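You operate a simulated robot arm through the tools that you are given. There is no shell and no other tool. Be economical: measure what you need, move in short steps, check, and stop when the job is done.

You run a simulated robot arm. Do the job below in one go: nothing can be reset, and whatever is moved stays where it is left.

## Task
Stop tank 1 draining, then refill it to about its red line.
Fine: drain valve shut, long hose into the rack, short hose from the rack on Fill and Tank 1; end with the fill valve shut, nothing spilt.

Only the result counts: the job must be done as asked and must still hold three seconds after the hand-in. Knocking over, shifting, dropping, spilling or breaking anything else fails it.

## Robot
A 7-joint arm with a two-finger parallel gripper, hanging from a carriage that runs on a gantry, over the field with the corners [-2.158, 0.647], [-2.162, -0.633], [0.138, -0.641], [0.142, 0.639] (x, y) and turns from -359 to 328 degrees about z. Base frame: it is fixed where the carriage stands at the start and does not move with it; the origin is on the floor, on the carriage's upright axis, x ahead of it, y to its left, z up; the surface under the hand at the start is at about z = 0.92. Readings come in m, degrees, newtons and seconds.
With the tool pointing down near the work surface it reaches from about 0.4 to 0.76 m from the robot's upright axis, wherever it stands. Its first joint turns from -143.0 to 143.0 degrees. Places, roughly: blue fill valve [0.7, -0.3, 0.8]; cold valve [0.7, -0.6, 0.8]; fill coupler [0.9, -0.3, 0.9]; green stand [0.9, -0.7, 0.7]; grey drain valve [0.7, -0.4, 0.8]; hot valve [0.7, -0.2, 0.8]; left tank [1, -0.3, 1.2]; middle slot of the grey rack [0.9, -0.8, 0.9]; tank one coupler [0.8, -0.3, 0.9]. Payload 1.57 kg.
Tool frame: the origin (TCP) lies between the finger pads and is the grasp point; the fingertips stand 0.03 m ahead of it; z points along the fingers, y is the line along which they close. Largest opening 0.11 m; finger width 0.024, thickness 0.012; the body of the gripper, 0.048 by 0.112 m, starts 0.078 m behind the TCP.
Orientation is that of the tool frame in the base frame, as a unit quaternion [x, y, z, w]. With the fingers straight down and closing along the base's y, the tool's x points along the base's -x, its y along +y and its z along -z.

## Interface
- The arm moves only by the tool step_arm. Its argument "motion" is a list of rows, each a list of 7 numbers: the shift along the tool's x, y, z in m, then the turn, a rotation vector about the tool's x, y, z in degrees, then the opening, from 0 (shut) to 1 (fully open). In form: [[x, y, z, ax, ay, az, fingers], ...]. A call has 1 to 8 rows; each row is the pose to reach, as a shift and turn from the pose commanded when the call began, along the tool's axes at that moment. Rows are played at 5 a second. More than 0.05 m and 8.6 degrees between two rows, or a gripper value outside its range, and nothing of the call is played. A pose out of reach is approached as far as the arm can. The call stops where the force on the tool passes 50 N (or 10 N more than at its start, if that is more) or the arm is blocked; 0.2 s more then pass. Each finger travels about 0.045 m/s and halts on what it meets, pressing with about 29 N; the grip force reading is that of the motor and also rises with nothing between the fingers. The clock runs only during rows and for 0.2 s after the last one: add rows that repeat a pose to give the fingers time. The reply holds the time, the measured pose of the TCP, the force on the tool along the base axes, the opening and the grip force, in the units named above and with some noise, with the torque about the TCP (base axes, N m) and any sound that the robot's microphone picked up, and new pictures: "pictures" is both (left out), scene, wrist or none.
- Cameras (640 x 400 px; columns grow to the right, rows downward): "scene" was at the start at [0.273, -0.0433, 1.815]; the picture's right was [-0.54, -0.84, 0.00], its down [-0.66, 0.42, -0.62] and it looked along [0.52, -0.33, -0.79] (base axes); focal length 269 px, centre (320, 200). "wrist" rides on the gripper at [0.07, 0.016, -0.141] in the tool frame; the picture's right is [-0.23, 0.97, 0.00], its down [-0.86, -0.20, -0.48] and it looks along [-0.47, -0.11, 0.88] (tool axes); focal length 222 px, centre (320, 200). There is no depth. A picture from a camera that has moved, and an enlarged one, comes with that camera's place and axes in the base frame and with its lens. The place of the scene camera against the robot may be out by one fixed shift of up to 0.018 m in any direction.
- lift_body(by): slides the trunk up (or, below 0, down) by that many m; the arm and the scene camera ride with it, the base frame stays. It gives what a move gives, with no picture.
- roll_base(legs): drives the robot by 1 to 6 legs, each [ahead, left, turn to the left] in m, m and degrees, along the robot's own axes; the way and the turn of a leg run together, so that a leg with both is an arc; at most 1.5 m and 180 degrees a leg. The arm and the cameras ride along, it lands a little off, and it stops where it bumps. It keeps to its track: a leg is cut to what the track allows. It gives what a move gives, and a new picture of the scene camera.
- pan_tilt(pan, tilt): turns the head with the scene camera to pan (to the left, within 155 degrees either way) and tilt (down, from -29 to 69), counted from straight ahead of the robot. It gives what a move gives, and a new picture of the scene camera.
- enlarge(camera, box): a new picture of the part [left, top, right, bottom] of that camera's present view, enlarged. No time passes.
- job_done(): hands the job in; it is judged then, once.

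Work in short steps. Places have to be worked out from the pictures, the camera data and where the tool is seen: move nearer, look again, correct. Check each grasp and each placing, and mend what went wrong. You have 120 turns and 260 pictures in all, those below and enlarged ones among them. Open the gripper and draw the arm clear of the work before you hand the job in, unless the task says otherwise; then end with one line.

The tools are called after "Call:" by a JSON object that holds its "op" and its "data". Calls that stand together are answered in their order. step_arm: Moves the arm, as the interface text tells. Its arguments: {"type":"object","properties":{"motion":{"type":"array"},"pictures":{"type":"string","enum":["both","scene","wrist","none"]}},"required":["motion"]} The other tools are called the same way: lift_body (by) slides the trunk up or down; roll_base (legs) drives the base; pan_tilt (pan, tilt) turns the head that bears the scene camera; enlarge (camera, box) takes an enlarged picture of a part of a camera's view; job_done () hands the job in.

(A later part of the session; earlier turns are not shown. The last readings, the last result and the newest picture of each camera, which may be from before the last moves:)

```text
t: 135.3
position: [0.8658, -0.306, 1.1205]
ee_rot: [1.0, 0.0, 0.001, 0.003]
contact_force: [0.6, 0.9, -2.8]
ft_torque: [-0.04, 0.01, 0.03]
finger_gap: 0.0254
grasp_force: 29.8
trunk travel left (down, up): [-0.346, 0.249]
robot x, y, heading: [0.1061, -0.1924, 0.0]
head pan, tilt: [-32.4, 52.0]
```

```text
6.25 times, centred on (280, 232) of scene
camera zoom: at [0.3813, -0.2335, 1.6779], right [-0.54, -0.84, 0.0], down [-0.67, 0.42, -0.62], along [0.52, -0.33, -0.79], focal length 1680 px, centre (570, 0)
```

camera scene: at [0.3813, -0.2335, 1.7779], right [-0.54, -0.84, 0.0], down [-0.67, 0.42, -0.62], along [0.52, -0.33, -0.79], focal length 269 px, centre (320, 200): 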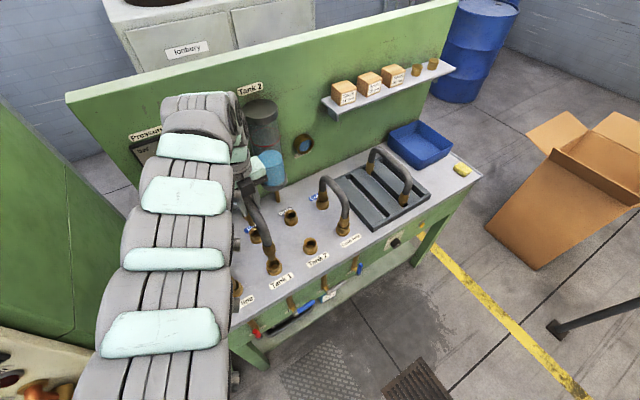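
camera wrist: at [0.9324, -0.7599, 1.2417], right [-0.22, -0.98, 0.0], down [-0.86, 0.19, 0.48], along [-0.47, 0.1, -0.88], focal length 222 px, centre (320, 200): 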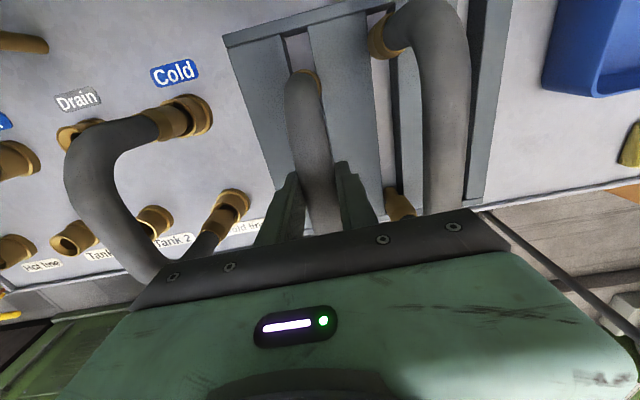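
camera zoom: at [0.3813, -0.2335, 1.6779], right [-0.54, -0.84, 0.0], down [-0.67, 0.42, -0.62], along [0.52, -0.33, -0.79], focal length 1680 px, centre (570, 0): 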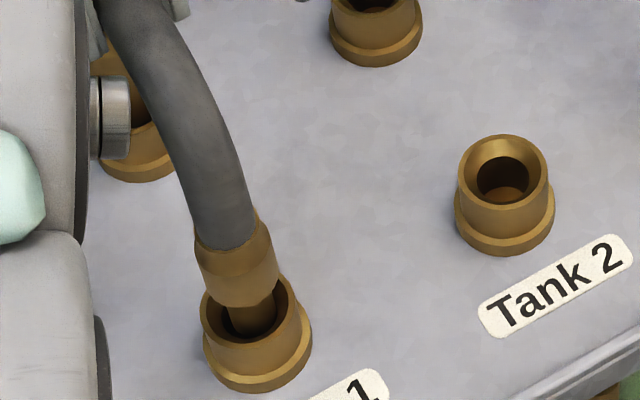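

The tip is inside the coupler with no side force. Lowering more.

Call:
{"op": "lift_body", "data": {"by": -0.012}}

Call:
{"op": "lift_body", "data": {"by": -0.008}}

Call:
{"op": "enlarge", "data": {"camera": "scene", "box": [240, 180, 360, 276]}}

```text
t: 135.9
position: [0.8642, -0.3051, 1.1082]
ee_rot: [1.0, 0.0, 0.001, 0.004]
contact_force: [-0.1, 0.8, -2.7]
ft_torque: [0.0, -0.03, 0.0]
finger_gap: 0.0252
grasp_force: 29.1
trunk travel left (down, up): [-0.334, 0.261]
robot x, y, heading: [0.1107, -0.1934, -0.0]
head pan, tilt: [-32.4, 52.0]
```

```text
t: 136.5
position: [0.8681, -0.3067, 1.1041]
ee_rot: [1.0, -0.001, 0.002, 0.004]
contact_force: [-18.1, 0.5, 42.7]
ft_torque: [0.04, 0.24, 0.0]
finger_gap: 0.0255
grasp_force: 28.7
trunk travel left (down, up): [-0.326, 0.269]
robot x, y, heading: [0.1124, -0.1893, -0.2]
head pan, tilt: [-32.4, 52.0]
```

```text
4.17 times, centred on (300, 228) of scene
camera zoom: at [0.3818, -0.2338, 1.6592], right [-0.54, -0.84, 0.0], down [-0.66, 0.42, -0.62], along [0.52, -0.33, -0.79], focal length 1120 px, centre (403, 83)
```

zoom: 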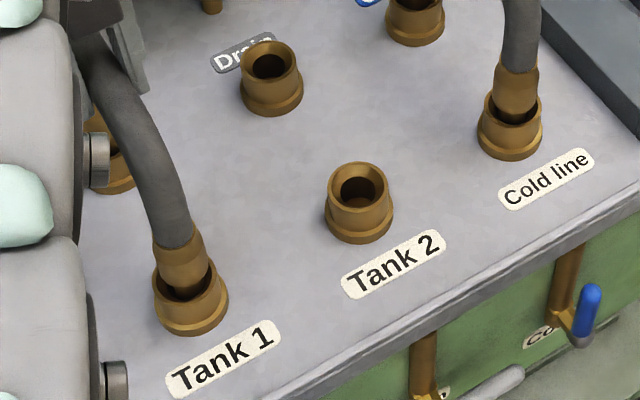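

Bottomed out (43 N), and it looks seated just like the cold-line hose. I release and check.

Call:
{"op": "step_arm", "data": {"motion": [[0, 0, 0, 0, 0, 0, 0.15], [0, 0, 0, 0, 0, 0, 0.4], [0, 0, 0, 0, 0, 0, 0.6], [0, 0, 0, 0, 0, 0, 0.6], [0, 0, 0, 0, 0, 0, 0.6]], "pictures": "none"}}

Call:
{"op": "lift_body", "data": {"by": 0.13}}

Call:
{"op": "enlarge", "data": {"camera": "wrist", "box": [120, 0, 520, 250]}}

Call:
{"op": "enlarge", "data": {"camera": "scene", "box": [210, 180, 330, 300]}}

```text
t: 137.7
position: [0.8652, -0.3057, 1.1]
ee_rot: [1.0, 0.0, 0.001, 0.003]
contact_force: [0.4, -0.2, -0.1]
ft_torque: [0.0, 0.02, 0.01]
finger_gap: 0.0662
grasp_force: 0.1
trunk travel left (down, up): [-0.326, 0.269]
robot x, y, heading: [0.1099, -0.1888, -0.2]
head pan, tilt: [-32.4, 52.0]
```

```text
t: 139.3
position: [0.8647, -0.3041, 1.2298]
ee_rot: [1.0, 0.0, 0.001, 0.003]
contact_force: [-0.2, 0.8, 0.1]
ft_torque: [0.03, 0.0, 0.02]
finger_gap: 0.0661
grasp_force: 0.1
trunk travel left (down, up): [-0.456, 0.139]
robot x, y, heading: [0.1086, -0.1875, 0.1]
head pan, tilt: [-32.4, 52.0]
```

```text
1.60 times, centred on (320, 125) of wrist
camera zoom: at [0.9339, -0.3207, 1.372], right [-0.23, -0.97, 0.01], down [-0.86, 0.2, 0.48], along [-0.46, 0.1, -0.88], focal length 355 px, centre (320, 320)
```

zoom: 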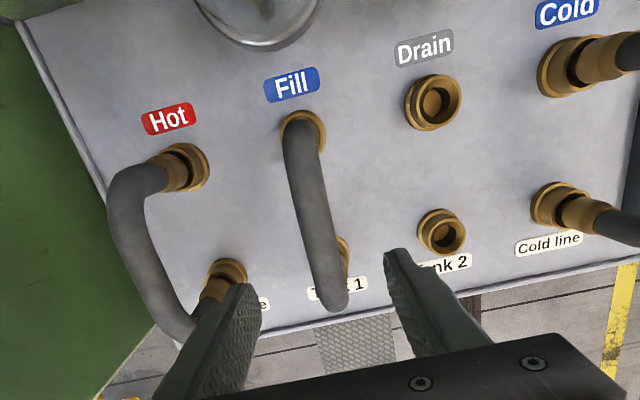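

```text
3.33 times, centred on (270, 240) of scene
camera zoom: at [0.3814, -0.2335, 1.7879], right [-0.54, -0.84, 0.0], down [-0.66, 0.42, -0.62], along [0.52, -0.33, -0.79], focal length 896 px, centre (487, 67)
```

zoom: 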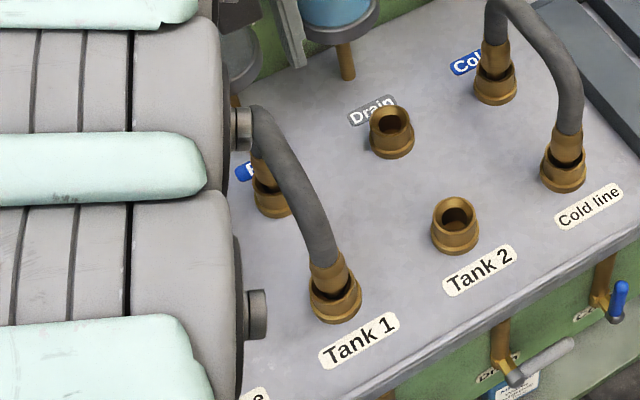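

Both ends are seated. Next the fill valve: I back off, drive right, and swing the tool back toward yaw 0 with the arm pointing slightly left (the posture that worked for the drain lever).

Call:
{"op": "roll_base", "data": {"legs": [[-0.3, 0, 0], [0, -0.29, 0]]}}

Call:
{"op": "step_arm", "data": {"motion": [[-0.012, -0.04, 0, 0, 0, -8, 0], [-0.024, -0.08, 0, 0, 0, -16, 0], [-0.036, -0.12, 0, 0, 0, -24, 0], [-0.048, -0.16, 0, 0, 0, -32, 0], [-0.06, -0.2, 0, 0, 0, -40, 0], [-0.072, -0.24, 0, 0, 0, -48, 0], [-0.084, -0.28, 0, 0, 0, -56, 0], [-0.096, -0.32, 0, 0, 0, -64, 0]], "pictures": "none"}}

Call:
{"op": "step_arm", "data": {"motion": [[0, 0, 0, 0, 0, -8, 0], [0, 0, 0, 0, 0, -16, 0], [0, 0, 0, 0, 0, -24, 0], [0, 0, 0, 0, 0, -32, 0], [0, 0, 0, 0, 0, -40, 0], [0, 0, 0, 0, 0, -48, 0], [0, 0, 0, 0, 0, -56, 0], [0, 0, 0, 0, 0, -64, 0]], "pictures": "none"}}

Call:
{"op": "step_arm", "data": {"motion": [[0, 0, 0, 0, 0, -8, 0], [0, 0, 0, 0, 0, -16, 0], [0, 0, 0, 0, 0, -24, 0], [0, 0, 0, 0, 0, -32, 0], [0, 0, 0, 0, 0, -40, 0], [0, 0, 0, 0, 0, -48, 0], [0, 0, 0, 0, 0, -52, 0]], "pictures": "scene"}}

```text
t: 142.9
position: [0.5701, -0.5938, 1.2301]
ee_rot: [1.0, 0.002, 0.001, 0.004]
contact_force: [-0.5, -0.1, 0.1]
ft_torque: [0.02, 0.01, 0.03]
finger_gap: 0.0658
grasp_force: 0.1
trunk travel left (down, up): [-0.456, 0.139]
robot x, y, heading: [-0.1887, -0.4809, 0.4]
head pan, tilt: [-32.4, 52.0]
camera scene: at [0.0855, -0.5237, 1.788], right [-0.53, -0.85, 0.0], down [-0.67, 0.42, -0.62], along [0.52, -0.33, -0.79], focal length 269 px, centre (320, 200)
```

scene: 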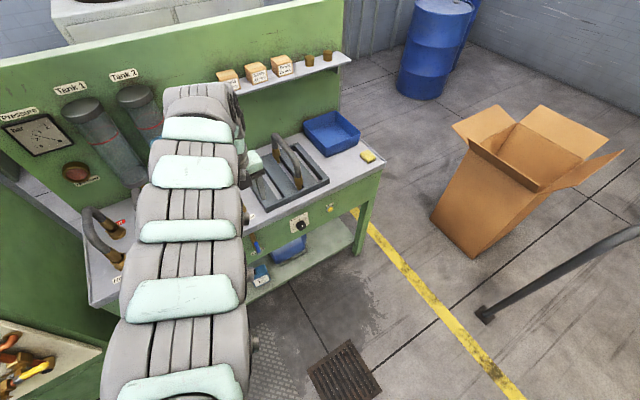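

```text
t: 144.7
position: [0.4851, -0.2698, 1.2324]
ee_rot: [0.847, 0.532, -0.004, 0.003]
contact_force: [-0.4, -0.1, -0.4]
ft_torque: [0.04, 0.04, -0.01]
finger_gap: 0.0
grasp_force: 20.8
out of reach, approached as far as the arm can: row 4, 5, 6, 7, 8
trunk travel left (down, up): [-0.456, 0.139]
robot x, y, heading: [-0.1851, -0.481, 0.4]
head pan, tilt: [-32.4, 52.0]
```

```text
t: 146.5
position: [0.4857, -0.2688, 1.231]
ee_rot: [0.436, 0.9, -0.003, 0.003]
contact_force: [0.2, 0.1, 0.2]
ft_torque: [0.02, 0.0, -0.02]
finger_gap: 0.0001
grasp_force: 21.6
trunk travel left (down, up): [-0.456, 0.139]
robot x, y, heading: [-0.1869, -0.4806, 0.3]
head pan, tilt: [-32.4, 52.0]
```

```text
t: 148.1
position: [0.4834, -0.2589, 1.2254]
ee_rot: [0.037, 0.999, -0.005, 0.001]
contact_force: [-0.7, 1.2, 0.4]
ft_torque: [-0.03, -0.02, -0.02]
finger_gap: 0.0
grasp_force: 21.5
out of reach, approached as far as the arm can: row 6, 7
trunk travel left (down, up): [-0.456, 0.139]
robot x, y, heading: [-0.1843, -0.4829, 0.4]
head pan, tilt: [-32.4, 52.0]
camera scene: at [0.0855, -0.5237, 1.788], right [-0.53, -0.85, 0.0], down [-0.67, 0.42, -0.62], along [0.52, -0.33, -0.79], focal length 269 px, centre (320, 200)
```

scene: 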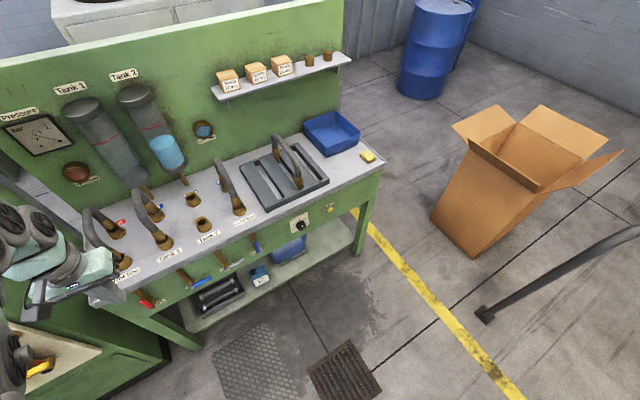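

Good. Now tilt 45° and lower in front of the bench to valve height.

Call:
{"op": "step_arm", "data": {"motion": [[0.005, 0, 0.045, 0, -5.6, 0, 0], [0.01, 0, 0.09, 0, -11.2, 0, 0], [0.015, 0, 0.135, 0, -16.8, 0, 0], [0.02, 0, 0.18, 0, -22.4, 0, 0], [0.03, 0, 0.225, 0, -28, 0, 0], [0.04, 0, 0.27, 0, -33.6, 0, 0], [0.045, 0, 0.315, 0, -39.2, 0, 0], [0.05, 0, 0.36, 0, -45, 0, 0]], "pictures": "none"}}

Call:
{"op": "enlarge", "data": {"camera": "scene", "box": [40, 60, 240, 200]}}

```text
t: 149.9
position: [0.4333, -0.2721, 0.8629]
ee_rot: [0.025, 0.923, -0.026, 0.383]
contact_force: [0.4, -7.0, -2.0]
ft_torque: [0.42, -0.05, 0.43]
finger_gap: 0.0001
grasp_force: 21.0
out of reach, approached as far as the arm can: row 1, 2, 3, 4, 5, 6, 7
trunk travel left (down, up): [-0.456, 0.139]
robot x, y, heading: [-0.193, -0.48, 0.2]
head pan, tilt: [-32.4, 52.0]
```

```text
2.86 times, centred on (140, 130) of scene
camera zoom: at [0.0852, -0.5259, 1.7877], right [-0.53, -0.85, 0.0], down [-0.67, 0.42, -0.62], along [0.52, -0.33, -0.79], focal length 768 px, centre (834, 400)
```

zoom: 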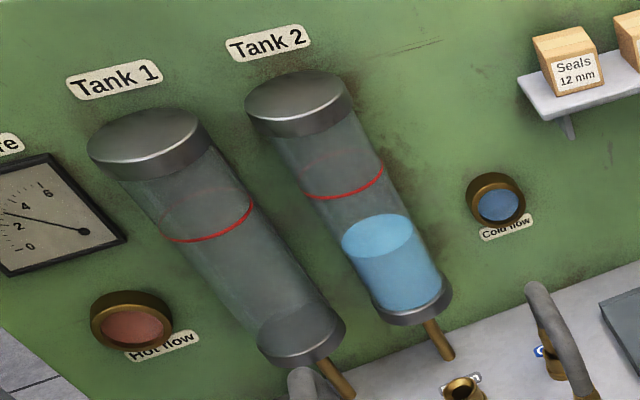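

Tank 1 is empty with its red line a bit above mid-height. A side force of 7 N appeared; I check whether it's only dynamic.

Call:
{"op": "step_arm", "data": {"motion": [[0, 0, 0, 0, 0, 0, 0]]}}

```text
t: 150.3
position: [0.4333, -0.2628, 0.865]
ee_rot: [0.032, 0.923, -0.019, 0.384]
contact_force: [0.1, 0.1, -0.7]
ft_torque: [-0.01, -0.03, -0.02]
finger_gap: 0.0
grasp_force: 21.7
trunk travel left (down, up): [-0.456, 0.139]
robot x, y, heading: [-0.1864, -0.4809, 0.4]
head pan, tilt: [-32.4, 52.0]
camera scene: at [0.0856, -0.5236, 1.7881], right [-0.53, -0.85, 0.0], down [-0.67, 0.42, -0.62], along [0.52, -0.33, -0.79], focal length 269 px, centre (320, 200)
camera wrist: at [0.2848, -0.2348, 0.9159], right [0.23, 0.96, 0.15], down [0.25, -0.21, 0.95], along [0.94, -0.18, -0.29], focal length 222 px, centre (320, 200)
```

scene: 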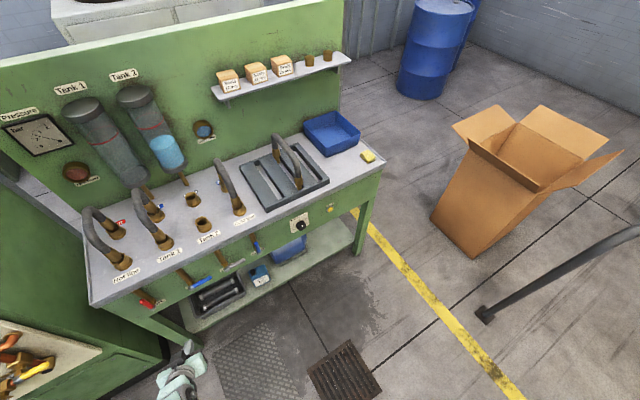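
wrist: 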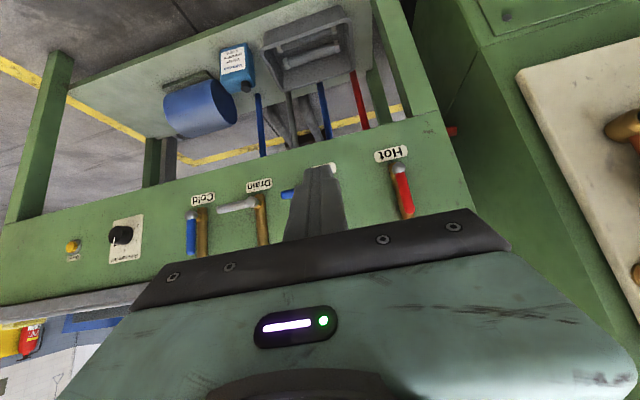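

Only dynamic. I lower the trunk 0.07, level the yaw error, and move to y≈-0.357 below the fill lever's height.

Call:
{"op": "lift_body", "data": {"by": -0.07}}

Call:
{"op": "step_arm", "data": {"motion": [[0.007, -0.03, 0.007, -1.2, 0, -0.9, 0], [0.014, -0.06, 0.014, -2.3, 0, -1.8, 0], [0.028, -0.094, 0.028, -3.4, 0, -2.6, 0], [0.028, -0.094, 0.028, -3.4, 0, -2.6, 0]], "pictures": "none"}}

Call:
{"op": "roll_base", "data": {"legs": [[0.155, 0, -0.3]]}}

Call:
{"op": "enlarge", "data": {"camera": "wrist", "box": [160, 20, 480, 220]}}

```text
t: 151.4
position: [0.4332, -0.2618, 0.7959]
ee_rot: [0.033, 0.922, -0.019, 0.384]
contact_force: [0.3, -0.6, 0.3]
ft_torque: [-0.02, -0.02, 0.02]
finger_gap: 0.0
grasp_force: 21.2
trunk travel left (down, up): [-0.386, 0.209]
robot x, y, heading: [-0.1853, -0.4812, 0.2]
head pan, tilt: [-32.4, 52.0]
```

```text
t: 152.4
position: [0.4259, -0.3569, 0.7561]
ee_rot: [-0.001, 0.923, -0.001, 0.384]
contact_force: [-0.2, -0.4, 0.5]
ft_torque: [0.01, -0.04, 0.03]
finger_gap: 0.0
grasp_force: 21.2
trunk travel left (down, up): [-0.386, 0.209]
robot x, y, heading: [-0.1876, -0.4833, 0.2]
head pan, tilt: [-32.4, 52.0]
```

```text
t: 153.8
position: [0.5825, -0.3595, 0.7558]
ee_rot: [0.001, 0.923, -0.001, 0.385]
contact_force: [-0.6, -0.8, 0.3]
ft_torque: [-0.02, 0.0, 0.0]
finger_gap: 0.0
grasp_force: 21.0
trunk travel left (down, up): [-0.386, 0.209]
robot x, y, heading: [-0.0327, -0.4826, -0.1]
head pan, tilt: [-32.4, 52.0]
camera scene: at [0.2409, -0.5246, 1.718], right [-0.54, -0.84, 0.0], down [-0.66, 0.42, -0.62], along [0.52, -0.33, -0.79], focal length 269 px, centre (320, 200)
```

scene: 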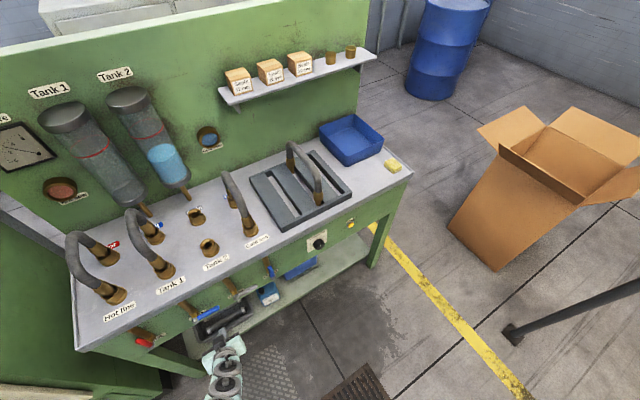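

```text
2.00 times, centred on (320, 120) of wrist
camera zoom: at [0.4323, -0.3426, 0.8071], right [0.16, 0.97, 0.16], down [0.26, -0.2, 0.94], along [0.95, -0.11, -0.29], focal length 444 px, centre (320, 360)
```

zoom: 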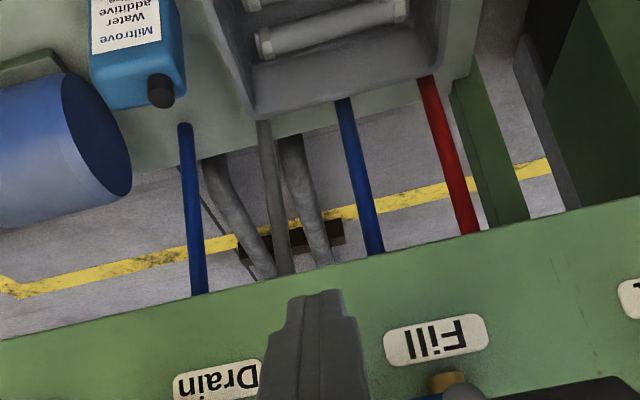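

Well posed below the fill lever. I move forward 5 cm, under the lever, and look before pushing up.

Call:
{"op": "step_arm", "data": {"motion": [[-0.019, 0, 0.019, 0, 0, 0, 0], [-0.0378, 0, 0.0378, 0, 0, 0, 0], [-0.0378, 0, 0.0378, 0, 0, 0, 0]], "pictures": "wrist"}}

Call:
{"op": "enlarge", "data": {"camera": "wrist", "box": [240, 80, 440, 205]}}

```text
t: 154.6
position: [0.6362, -0.3612, 0.7578]
ee_rot: [0.002, 0.923, -0.002, 0.384]
contact_force: [0.9, 0.5, 0.5]
ft_torque: [-0.03, -0.02, 0.01]
finger_gap: 0.0
grasp_force: 21.1
trunk travel left (down, up): [-0.386, 0.209]
robot x, y, heading: [-0.0338, -0.4806, -0.2]
head pan, tilt: [-32.4, 52.0]
camera wrist: at [0.4855, -0.3445, 0.8081], right [0.16, 0.97, 0.16], down [0.26, -0.2, 0.94], along [0.95, -0.11, -0.29], focal length 222 px, centre (320, 200)
```

wrist: 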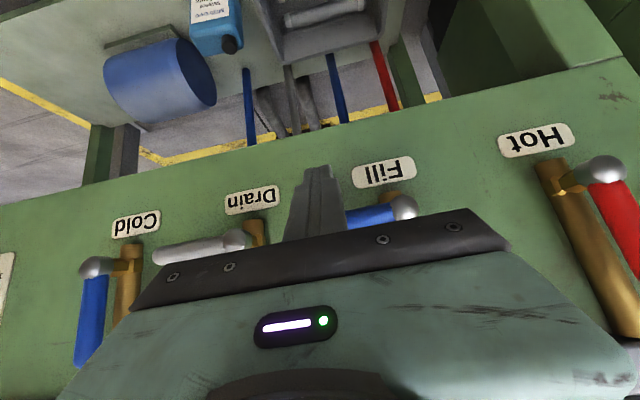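

```text
3.20 times, centred on (340, 142) of wrist
camera zoom: at [0.4855, -0.3445, 0.8081], right [0.16, 0.97, 0.16], down [0.26, -0.2, 0.94], along [0.95, -0.11, -0.29], focal length 711 px, centre (256, 384)
```

zoom: 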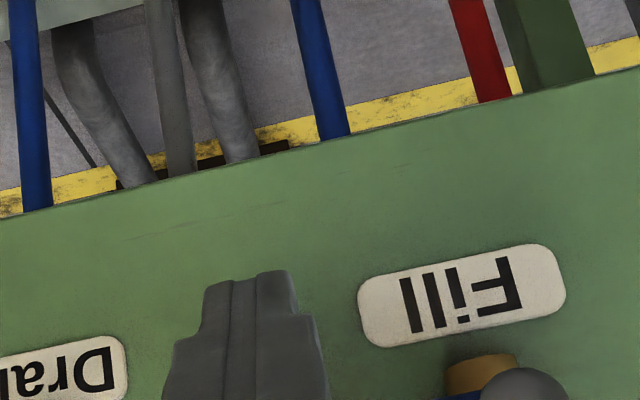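

The fingers are under the lever (lever pivot confirmed at y -0.302, z 0.775). I push it up along the arc to open the fill valve.

Call:
{"op": "step_arm", "data": {"motion": [[-0.0118, 0.004, -0.0118, 0, 0, 0, 0], [-0.0233, 0.001, -0.0233, 0, 0, 0, 0], [-0.0343, 0.001, -0.0343, 0, 0, 0, 0], [-0.0445, 0.006, -0.0445, 0, 0, 0, 0], [-0.0537, 0.014, -0.0537, 0, 0, 0, 0], [-0.0615, 0.025, -0.0615, 0, 0, 0, 0], [-0.0665, 0.0385, -0.0665, 0, 0, 0, 0], [-0.0665, 0.0435, -0.0665, 0, 0, 0, 0]]}}

Call:
{"op": "enlarge", "data": {"camera": "scene", "box": [20, 70, 240, 260]}}

```text
t: 156.4
position: [0.6547, -0.3197, 0.8271]
ee_rot: [0.004, 0.923, -0.005, 0.384]
contact_force: [2.8, -20.9, -13.5]
ft_torque: [-0.49, 0.14, -0.29]
finger_gap: 0.0
grasp_force: 21.4
out of reach, approached as far as the arm can: row 3, 4, 5, 6, 7, 8
trunk travel left (down, up): [-0.386, 0.209]
robot x, y, heading: [-0.0304, -0.482, -0.3]
head pan, tilt: [-32.4, 52.0]
camera scene: at [0.2407, -0.5271, 1.7178], right [-0.54, -0.84, 0.0], down [-0.66, 0.42, -0.62], along [0.52, -0.33, -0.79], focal length 269 px, centre (320, 200)
camera wrist: at [0.5049, -0.3022, 0.8779], right [0.17, 0.97, 0.16], down [0.26, -0.2, 0.94], along [0.95, -0.12, -0.29], focal length 222 px, centre (320, 200)
```

scene: 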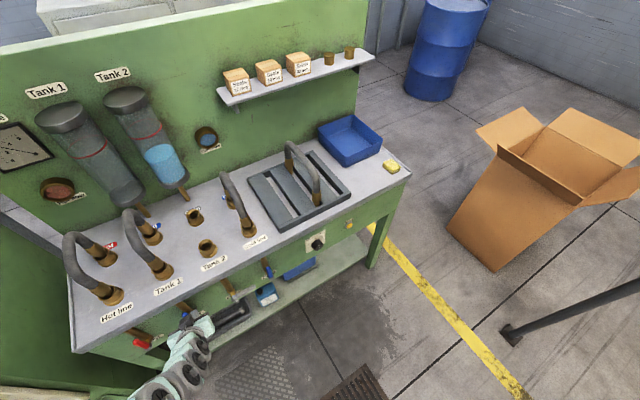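
wrist: 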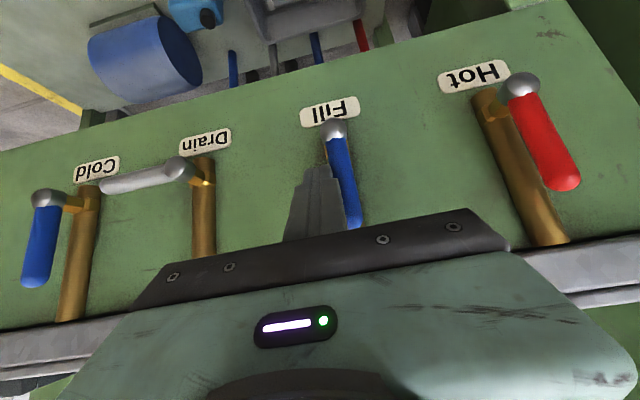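

```text
2.11 times, centred on (130, 165) of scene
camera zoom: at [0.2407, -0.5271, 1.7178], right [-0.54, -0.84, 0.0], down [-0.66, 0.42, -0.62], along [0.52, -0.33, -0.79], focal length 566 px, centre (720, 274)
```

zoom: 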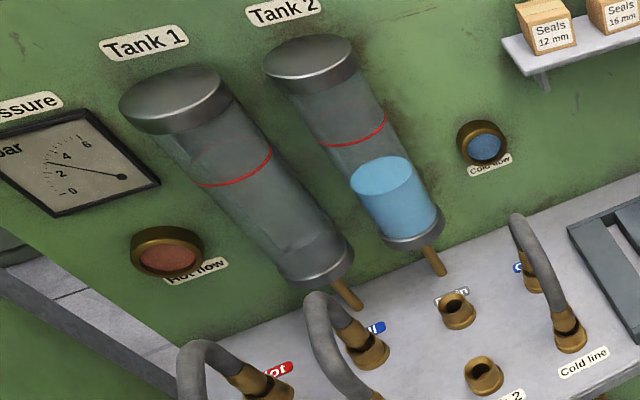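

The fill lever is up (open). I release and step back from it, then check the level.

Call:
{"op": "step_arm", "data": {"motion": [[0, -0.012, 0, 0, 0, 0, 0], [0.028, -0.012, -0.028, 0, 0, 0, 0], [0.042, -0.012, -0.042, 0, 0, 0, 0]], "pictures": "none"}}

Call:
{"op": "enlarge", "data": {"camera": "scene", "box": [20, 70, 180, 220]}}

```text
t: 157.2
position: [0.6212, -0.3105, 0.8009]
ee_rot: [0.0, 0.923, 0.001, 0.384]
contact_force: [0.0, -0.4, 0.3]
ft_torque: [0.04, 0.01, 0.04]
finger_gap: 0.0
grasp_force: 21.7
out of reach, approached as far as the arm can: row 2, 3
trunk travel left (down, up): [-0.386, 0.209]
robot x, y, heading: [-0.0325, -0.4791, 0.2]
head pan, tilt: [-32.4, 52.0]
```

```text
2.67 times, centred on (100, 145) of scene
camera zoom: at [0.2413, -0.5244, 1.7181], right [-0.54, -0.84, 0.0], down [-0.66, 0.42, -0.62], along [0.52, -0.33, -0.79], focal length 717 px, centre (907, 347)
```

zoom: 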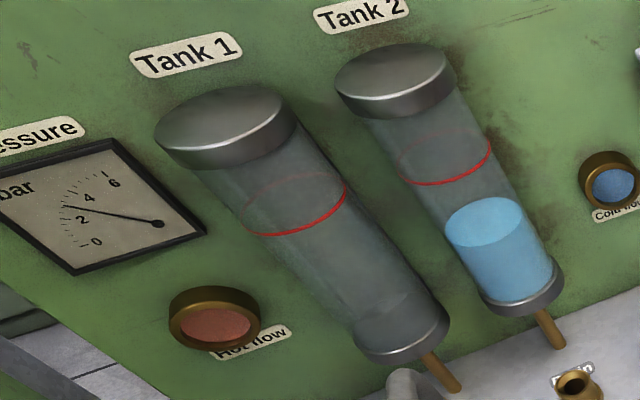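

No visible fill yet. I raise the trunk 0.04 and move the fingers to the lever's +y side while it fills, then look again.

Call:
{"op": "lift_body", "data": {"by": 0.05}}

Call:
{"op": "step_arm", "data": {"motion": [[0.02, 0.02, -0.02, 0, 0, 0, 0], [0.02, 0.045, -0.02, 0, 0, 0, 0]]}}

Call:
{"op": "enlarge", "data": {"camera": "scene", "box": [20, 70, 180, 220]}}

```text
t: 158.1
position: [0.6203, -0.3129, 0.8497]
ee_rot: [0.001, 0.923, -0.001, 0.385]
contact_force: [0.8, 0.2, -0.9]
ft_torque: [0.02, 0.0, -0.01]
finger_gap: 0.0001
grasp_force: 21.4
trunk travel left (down, up): [-0.436, 0.159]
robot x, y, heading: [-0.0305, -0.4824, 0.1]
head pan, tilt: [-32.4, 52.0]
```

```text
t: 158.7
position: [0.5915, -0.2661, 0.8507]
ee_rot: [0.002, 0.923, -0.002, 0.384]
contact_force: [0.8, 0.2, -0.4]
ft_torque: [0.01, 0.02, 0.05]
finger_gap: 0.0
grasp_force: 21.6
out of reach, approached as far as the arm can: row 1
trunk travel left (down, up): [-0.436, 0.159]
robot x, y, heading: [-0.0313, -0.4792, 0.0]
head pan, tilt: [-32.4, 52.0]
camera scene: at [0.2409, -0.5245, 1.768], right [-0.54, -0.84, 0.0], down [-0.67, 0.42, -0.62], along [0.52, -0.33, -0.79], focal length 269 px, centre (320, 200)
camera wrist: at [0.4419, -0.2495, 0.9012], right [0.16, 0.97, 0.16], down [0.26, -0.2, 0.94], along [0.95, -0.11, -0.29], focal length 222 px, centre (320, 200)
```

scene: 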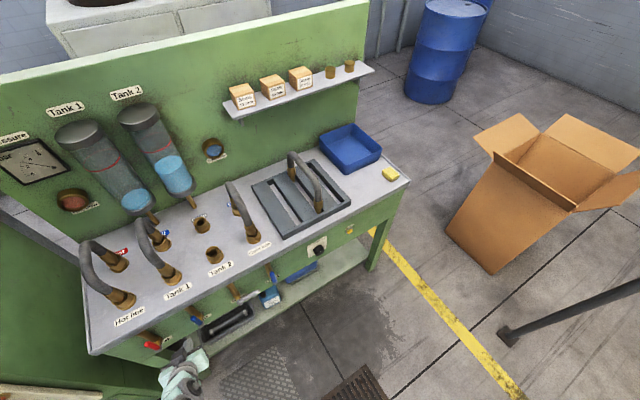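
wrist: 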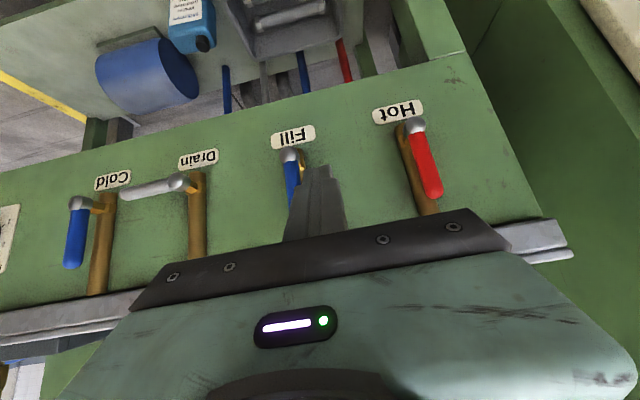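

```text
2.67 times, centred on (100, 145) of scene
camera zoom: at [0.2409, -0.5245, 1.768], right [-0.54, -0.84, 0.0], down [-0.67, 0.42, -0.62], along [0.52, -0.33, -0.79], focal length 717 px, centre (907, 347)
```

zoom: 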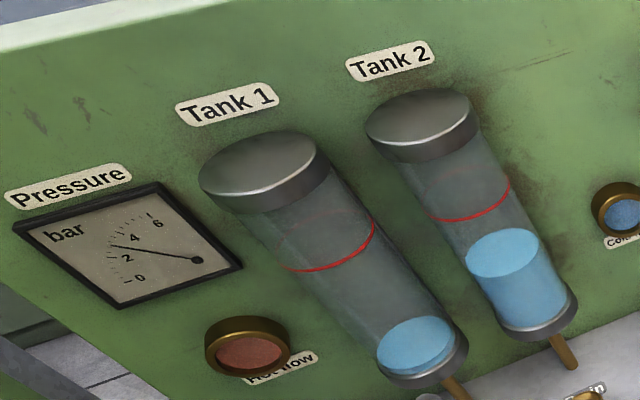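

It's filling (perhaps 10–15% per... to be timed). I drive ahead 0.04 m to have full reach for the closing stroke, and check the level.

Call:
{"op": "roll_base", "data": {"legs": [[0.04, 0.003, 0]]}}

Call:
{"op": "enlarge", "data": {"camera": "scene", "box": [20, 70, 180, 220]}}

```text
t: 159.6
position: [0.6322, -0.2634, 0.8516]
ee_rot: [0.002, 0.923, -0.002, 0.384]
contact_force: [0.9, 0.1, -0.1]
ft_torque: [0.01, -0.02, -0.02]
finger_gap: 0.0001
grasp_force: 21.1
trunk travel left (down, up): [-0.436, 0.159]
robot x, y, heading: [0.0092, -0.4784, 0.1]
head pan, tilt: [-32.4, 52.0]
camera scene: at [0.2803, -0.5216, 1.768], right [-0.54, -0.84, 0.0], down [-0.66, 0.42, -0.62], along [0.52, -0.33, -0.79], focal length 269 px, centre (320, 200)
```

scene: 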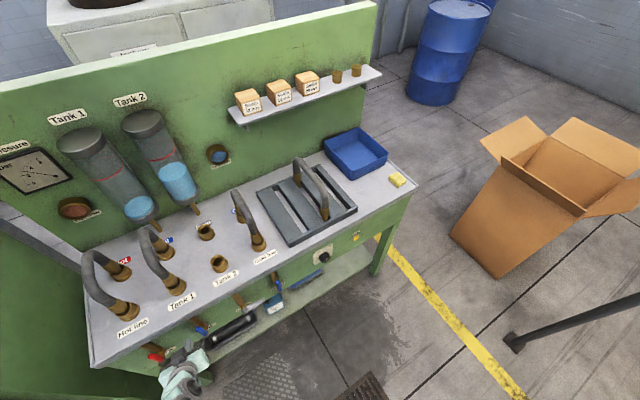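

```text
2.67 times, centred on (100, 145) of scene
camera zoom: at [0.2803, -0.5216, 1.768], right [-0.54, -0.84, 0.0], down [-0.66, 0.42, -0.62], along [0.52, -0.33, -0.79], focal length 717 px, centre (907, 347)
```

zoom: 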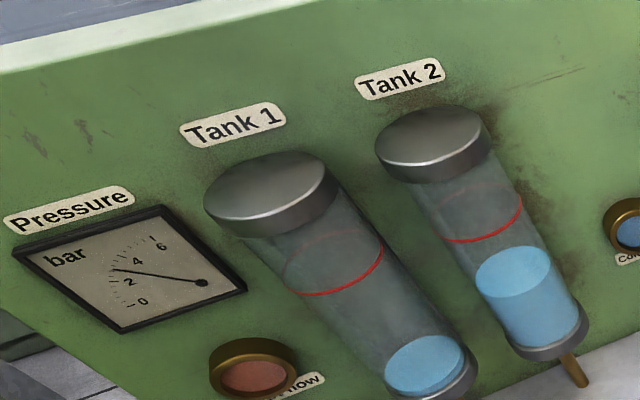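

Rate seems a few percent per second. I move the last centimetre forward and wait 1.6 s, then look.

Call:
{"op": "step_arm", "data": {"motion": [[-0.007, -0.002, 0.007, 0, 0, 0, 0], [-0.007, -0.002, 0.007, 0, 0, 0, 0], [-0.007, -0.002, 0.007, 0, 0, 0, 0], [-0.007, -0.002, 0.007, 0, 0, 0, 0], [-0.007, -0.002, 0.007, 0, 0, 0, 0], [-0.007, -0.002, 0.007, 0, 0, 0, 0], [-0.007, -0.002, 0.007, 0, 0, 0, 0], [-0.007, -0.002, 0.007, 0, 0, 0, 0]], "pictures": "wrist"}}

Call:
{"op": "enlarge", "data": {"camera": "scene", "box": [40, 100, 220, 240]}}

```text
t: 161.4
position: [0.6418, -0.2642, 0.8496]
ee_rot: [0.002, 0.923, -0.001, 0.385]
contact_force: [-0.3, 0.4, 0.2]
ft_torque: [0.04, -0.05, 0.01]
finger_gap: 0.0001
grasp_force: 21.6
trunk travel left (down, up): [-0.436, 0.159]
robot x, y, heading: [0.0074, -0.4776, 0.1]
head pan, tilt: [-32.4, 52.0]
camera wrist: at [0.4917, -0.2483, 0.9012], right [0.16, 0.97, 0.16], down [0.26, -0.2, 0.94], along [0.95, -0.11, -0.29], focal length 222 px, centre (320, 200)
```

wrist: 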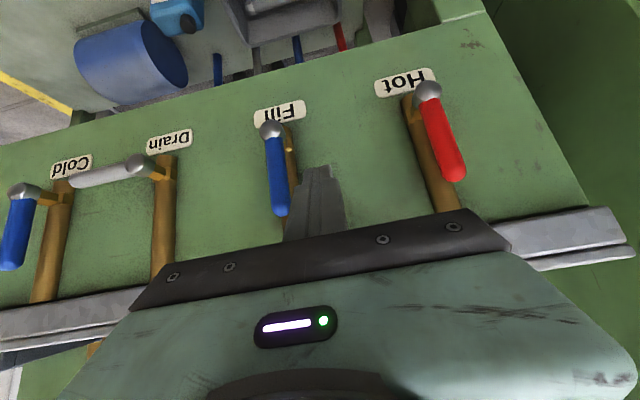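

```text
2.86 times, centred on (130, 170) of scene
camera zoom: at [0.2803, -0.5216, 1.768], right [-0.54, -0.84, 0.0], down [-0.66, 0.42, -0.62], along [0.52, -0.33, -0.79], focal length 768 px, centre (863, 286)
```

zoom: 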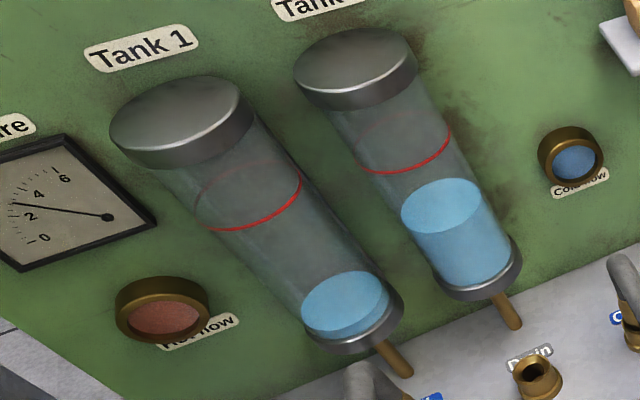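

At 161.4 s tank 1 is around 17% of the way to the red line, so about 25 s to go. I wait 5.4 s, then measure the rate.

Call:
{"op": "step_arm", "data": {"motion": [[0, 0, 0, 0, 0, 0, 0], [0, 0, 0, 0, 0, 0, 0], [0, 0, 0, 0, 0, 0, 0], [0, 0, 0, 0, 0, 0, 0], [0, 0, 0, 0, 0, 0, 0], [0, 0, 0, 0, 0, 0, 0], [0, 0, 0, 0, 0, 0, 0], [0, 0, 0, 0, 0, 0, 0]], "pictures": "none"}}

Call:
{"op": "step_arm", "data": {"motion": [[0, 0, 0, 0, 0, 0, 0], [0, 0, 0, 0, 0, 0, 0], [0, 0, 0, 0, 0, 0, 0], [0, 0, 0, 0, 0, 0, 0], [0, 0, 0, 0, 0, 0, 0], [0, 0, 0, 0, 0, 0, 0], [0, 0, 0, 0, 0, 0, 0], [0, 0, 0, 0, 0, 0, 0]], "pictures": "none"}}

Call:
{"op": "step_arm", "data": {"motion": [[0, 0, 0, 0, 0, 0, 0], [0, 0, 0, 0, 0, 0, 0], [0, 0, 0, 0, 0, 0, 0], [0, 0, 0, 0, 0, 0, 0], [0, 0, 0, 0, 0, 0, 0], [0, 0, 0, 0, 0, 0, 0], [0, 0, 0, 0, 0, 0, 0], [0, 0, 0, 0, 0, 0, 0]], "pictures": "none"}}

Call:
{"op": "enlarge", "data": {"camera": "scene", "box": [40, 100, 220, 240]}}

```text
t: 163.2
position: [0.6416, -0.2651, 0.8503]
ee_rot: [0.001, 0.923, -0.001, 0.384]
contact_force: [0.1, -0.4, -0.2]
ft_torque: [0.0, 0.02, 0.02]
finger_gap: 0.0002
grasp_force: 21.1
trunk travel left (down, up): [-0.436, 0.159]
robot x, y, heading: [0.007, -0.4803, 0.0]
head pan, tilt: [-32.4, 52.0]
```

```text
t: 165.0
position: [0.641, -0.2648, 0.8505]
ee_rot: [0.002, 0.923, -0.002, 0.384]
contact_force: [-0.9, 0.2, 0.3]
ft_torque: [0.0, 0.02, 0.0]
finger_gap: 0.0
grasp_force: 21.2
trunk travel left (down, up): [-0.436, 0.159]
robot x, y, heading: [0.0085, -0.4791, -0.1]
head pan, tilt: [-32.4, 52.0]
```

```text
t: 166.8
position: [0.641, -0.2657, 0.8512]
ee_rot: [0.002, 0.923, -0.001, 0.385]
contact_force: [0.0, 0.1, -0.3]
ft_torque: [0.0, -0.01, 0.01]
finger_gap: 0.0
grasp_force: 20.9
trunk travel left (down, up): [-0.436, 0.159]
robot x, y, heading: [0.0073, -0.4799, 0.1]
head pan, tilt: [-32.4, 52.0]
```

```text
2.86 times, centred on (130, 170) of scene
camera zoom: at [0.2803, -0.5216, 1.768], right [-0.54, -0.84, 0.0], down [-0.66, 0.42, -0.62], along [0.52, -0.33, -0.79], focal length 768 px, centre (863, 286)
```

zoom: 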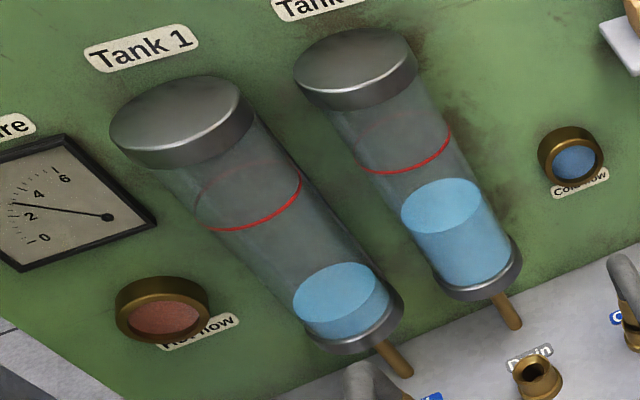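

About 1.7 px/s: roughly 55 s left. I wait about 18 s.

Call:
{"op": "step_arm", "data": {"motion": [[0, 0, 0, 0, 0, 0, 0], [0, 0, 0, 0, 0, 0, 0], [0, 0, 0, 0, 0, 0, 0], [0, 0, 0, 0, 0, 0, 0], [0, 0, 0, 0, 0, 0, 0], [0, 0, 0, 0, 0, 0, 0], [0, 0, 0, 0, 0, 0, 0], [0, 0, 0, 0, 0, 0, 0]], "pictures": "none"}}

Call:
{"op": "step_arm", "data": {"motion": [[0, 0, 0, 0, 0, 0, 0], [0, 0, 0, 0, 0, 0, 0], [0, 0, 0, 0, 0, 0, 0], [0, 0, 0, 0, 0, 0, 0], [0, 0, 0, 0, 0, 0, 0], [0, 0, 0, 0, 0, 0, 0], [0, 0, 0, 0, 0, 0, 0], [0, 0, 0, 0, 0, 0, 0]], "pictures": "none"}}

Call:
{"op": "step_arm", "data": {"motion": [[0, 0, 0, 0, 0, 0, 0], [0, 0, 0, 0, 0, 0, 0], [0, 0, 0, 0, 0, 0, 0], [0, 0, 0, 0, 0, 0, 0], [0, 0, 0, 0, 0, 0, 0], [0, 0, 0, 0, 0, 0, 0], [0, 0, 0, 0, 0, 0, 0], [0, 0, 0, 0, 0, 0, 0]], "pictures": "none"}}

Call:
{"op": "step_arm", "data": {"motion": [[0, 0, 0, 0, 0, 0, 0], [0, 0, 0, 0, 0, 0, 0], [0, 0, 0, 0, 0, 0, 0], [0, 0, 0, 0, 0, 0, 0], [0, 0, 0, 0, 0, 0, 0], [0, 0, 0, 0, 0, 0, 0], [0, 0, 0, 0, 0, 0, 0], [0, 0, 0, 0, 0, 0, 0]], "pictures": "none"}}

Call:
{"op": "step_arm", "data": {"motion": [[0, 0, 0, 0, 0, 0, 0], [0, 0, 0, 0, 0, 0, 0], [0, 0, 0, 0, 0, 0, 0], [0, 0, 0, 0, 0, 0, 0], [0, 0, 0, 0, 0, 0, 0], [0, 0, 0, 0, 0, 0, 0], [0, 0, 0, 0, 0, 0, 0], [0, 0, 0, 0, 0, 0, 0]], "pictures": "none"}}

Call:
{"op": "step_arm", "data": {"motion": [[0, 0, 0, 0, 0, 0, 0], [0, 0, 0, 0, 0, 0, 0], [0, 0, 0, 0, 0, 0, 0], [0, 0, 0, 0, 0, 0, 0], [0, 0, 0, 0, 0, 0, 0], [0, 0, 0, 0, 0, 0, 0], [0, 0, 0, 0, 0, 0, 0], [0, 0, 0, 0, 0, 0, 0]], "pictures": "none"}}

Call:
{"op": "step_arm", "data": {"motion": [[0, 0, 0, 0, 0, 0, 0], [0, 0, 0, 0, 0, 0, 0], [0, 0, 0, 0, 0, 0, 0], [0, 0, 0, 0, 0, 0, 0], [0, 0, 0, 0, 0, 0, 0], [0, 0, 0, 0, 0, 0, 0], [0, 0, 0, 0, 0, 0, 0], [0, 0, 0, 0, 0, 0, 0]], "pictures": "none"}}

Call:
{"op": "step_arm", "data": {"motion": [[0, 0, 0, 0, 0, 0, 0], [0, 0, 0, 0, 0, 0, 0], [0, 0, 0, 0, 0, 0, 0], [0, 0, 0, 0, 0, 0, 0], [0, 0, 0, 0, 0, 0, 0], [0, 0, 0, 0, 0, 0, 0], [0, 0, 0, 0, 0, 0, 0], [0, 0, 0, 0, 0, 0, 0]], "pictures": "none"}}

Call:
{"op": "enlarge", "data": {"camera": "scene", "box": [40, 100, 220, 240]}}

```text
t: 168.6
position: [0.6428, -0.2666, 0.8499]
ee_rot: [0.002, 0.923, -0.001, 0.385]
contact_force: [-0.6, 0.4, 0.2]
ft_torque: [0.01, -0.01, 0.01]
finger_gap: 0.0
grasp_force: 21.1
trunk travel left (down, up): [-0.436, 0.159]
robot x, y, heading: [0.0084, -0.4818, -0.2]
head pan, tilt: [-32.4, 52.0]
```

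```text
t: 170.4
position: [0.6412, -0.2656, 0.8509]
ee_rot: [0.001, 0.923, -0.001, 0.385]
contact_force: [0.1, 0.4, -0.3]
ft_torque: [-0.02, 0.0, -0.03]
finger_gap: 0.0001
grasp_force: 20.7
trunk travel left (down, up): [-0.436, 0.159]
robot x, y, heading: [0.0063, -0.4784, 0.1]
head pan, tilt: [-32.4, 52.0]
```

```text
t: 172.2
position: [0.6408, -0.2642, 0.851]
ee_rot: [0.002, 0.923, -0.002, 0.384]
contact_force: [-0.1, -0.1, -0.3]
ft_torque: [0.01, -0.02, -0.01]
finger_gap: 0.0001
grasp_force: 21.3
trunk travel left (down, up): [-0.436, 0.159]
robot x, y, heading: [0.0093, -0.478, 0.1]
head pan, tilt: [-32.4, 52.0]
```

```text
t: 174.0
position: [0.6414, -0.266, 0.8508]
ee_rot: [0.002, 0.923, -0.002, 0.384]
contact_force: [0.1, 0.6, -0.8]
ft_torque: [0.03, 0.01, 0.0]
finger_gap: 0.0001
grasp_force: 20.9
trunk travel left (down, up): [-0.436, 0.159]
robot x, y, heading: [0.0034, -0.4763, 0.1]
head pan, tilt: [-32.4, 52.0]
```

```text
t: 175.8
position: [0.6415, -0.2665, 0.85]
ee_rot: [0.002, 0.923, -0.002, 0.385]
contact_force: [0.2, 0.0, 0.3]
ft_torque: [0.01, -0.01, -0.02]
finger_gap: 0.0001
grasp_force: 20.9
trunk travel left (down, up): [-0.436, 0.159]
robot x, y, heading: [0.0094, -0.477, 0.1]
head pan, tilt: [-32.4, 52.0]
```

```text
t: 177.6
position: [0.6435, -0.2647, 0.8509]
ee_rot: [0.002, 0.923, -0.002, 0.384]
contact_force: [1.2, -0.3, 1.0]
ft_torque: [-0.01, 0.0, 0.0]
finger_gap: 0.0002
grasp_force: 21.6
trunk travel left (down, up): [-0.436, 0.159]
robot x, y, heading: [0.0087, -0.4758, 0.0]
head pan, tilt: [-32.4, 52.0]
```

```text
t: 179.4
position: [0.6416, -0.265, 0.8509]
ee_rot: [0.002, 0.923, -0.001, 0.384]
contact_force: [0.8, 1.1, -1.1]
ft_torque: [0.0, 0.03, 0.0]
finger_gap: 0.0
grasp_force: 20.9
trunk travel left (down, up): [-0.436, 0.159]
robot x, y, heading: [0.0063, -0.4773, -0.1]
head pan, tilt: [-32.4, 52.0]
```

```text
t: 181.2
position: [0.6425, -0.2652, 0.8517]
ee_rot: [0.003, 0.923, -0.002, 0.384]
contact_force: [0.2, -0.3, -0.6]
ft_torque: [-0.01, -0.02, -0.01]
finger_gap: 0.0
grasp_force: 21.7
trunk travel left (down, up): [-0.436, 0.159]
robot x, y, heading: [0.007, -0.4832, -0.2]
head pan, tilt: [-32.4, 52.0]
```

```text
2.86 times, centred on (130, 170) of scene
camera zoom: at [0.2803, -0.5216, 1.768], right [-0.54, -0.84, 0.0], down [-0.66, 0.42, -0.62], along [0.52, -0.33, -0.79], focal length 768 px, centre (863, 286)
```

zoom: 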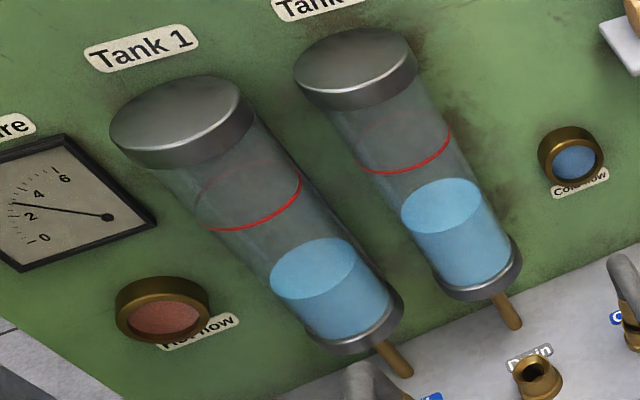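

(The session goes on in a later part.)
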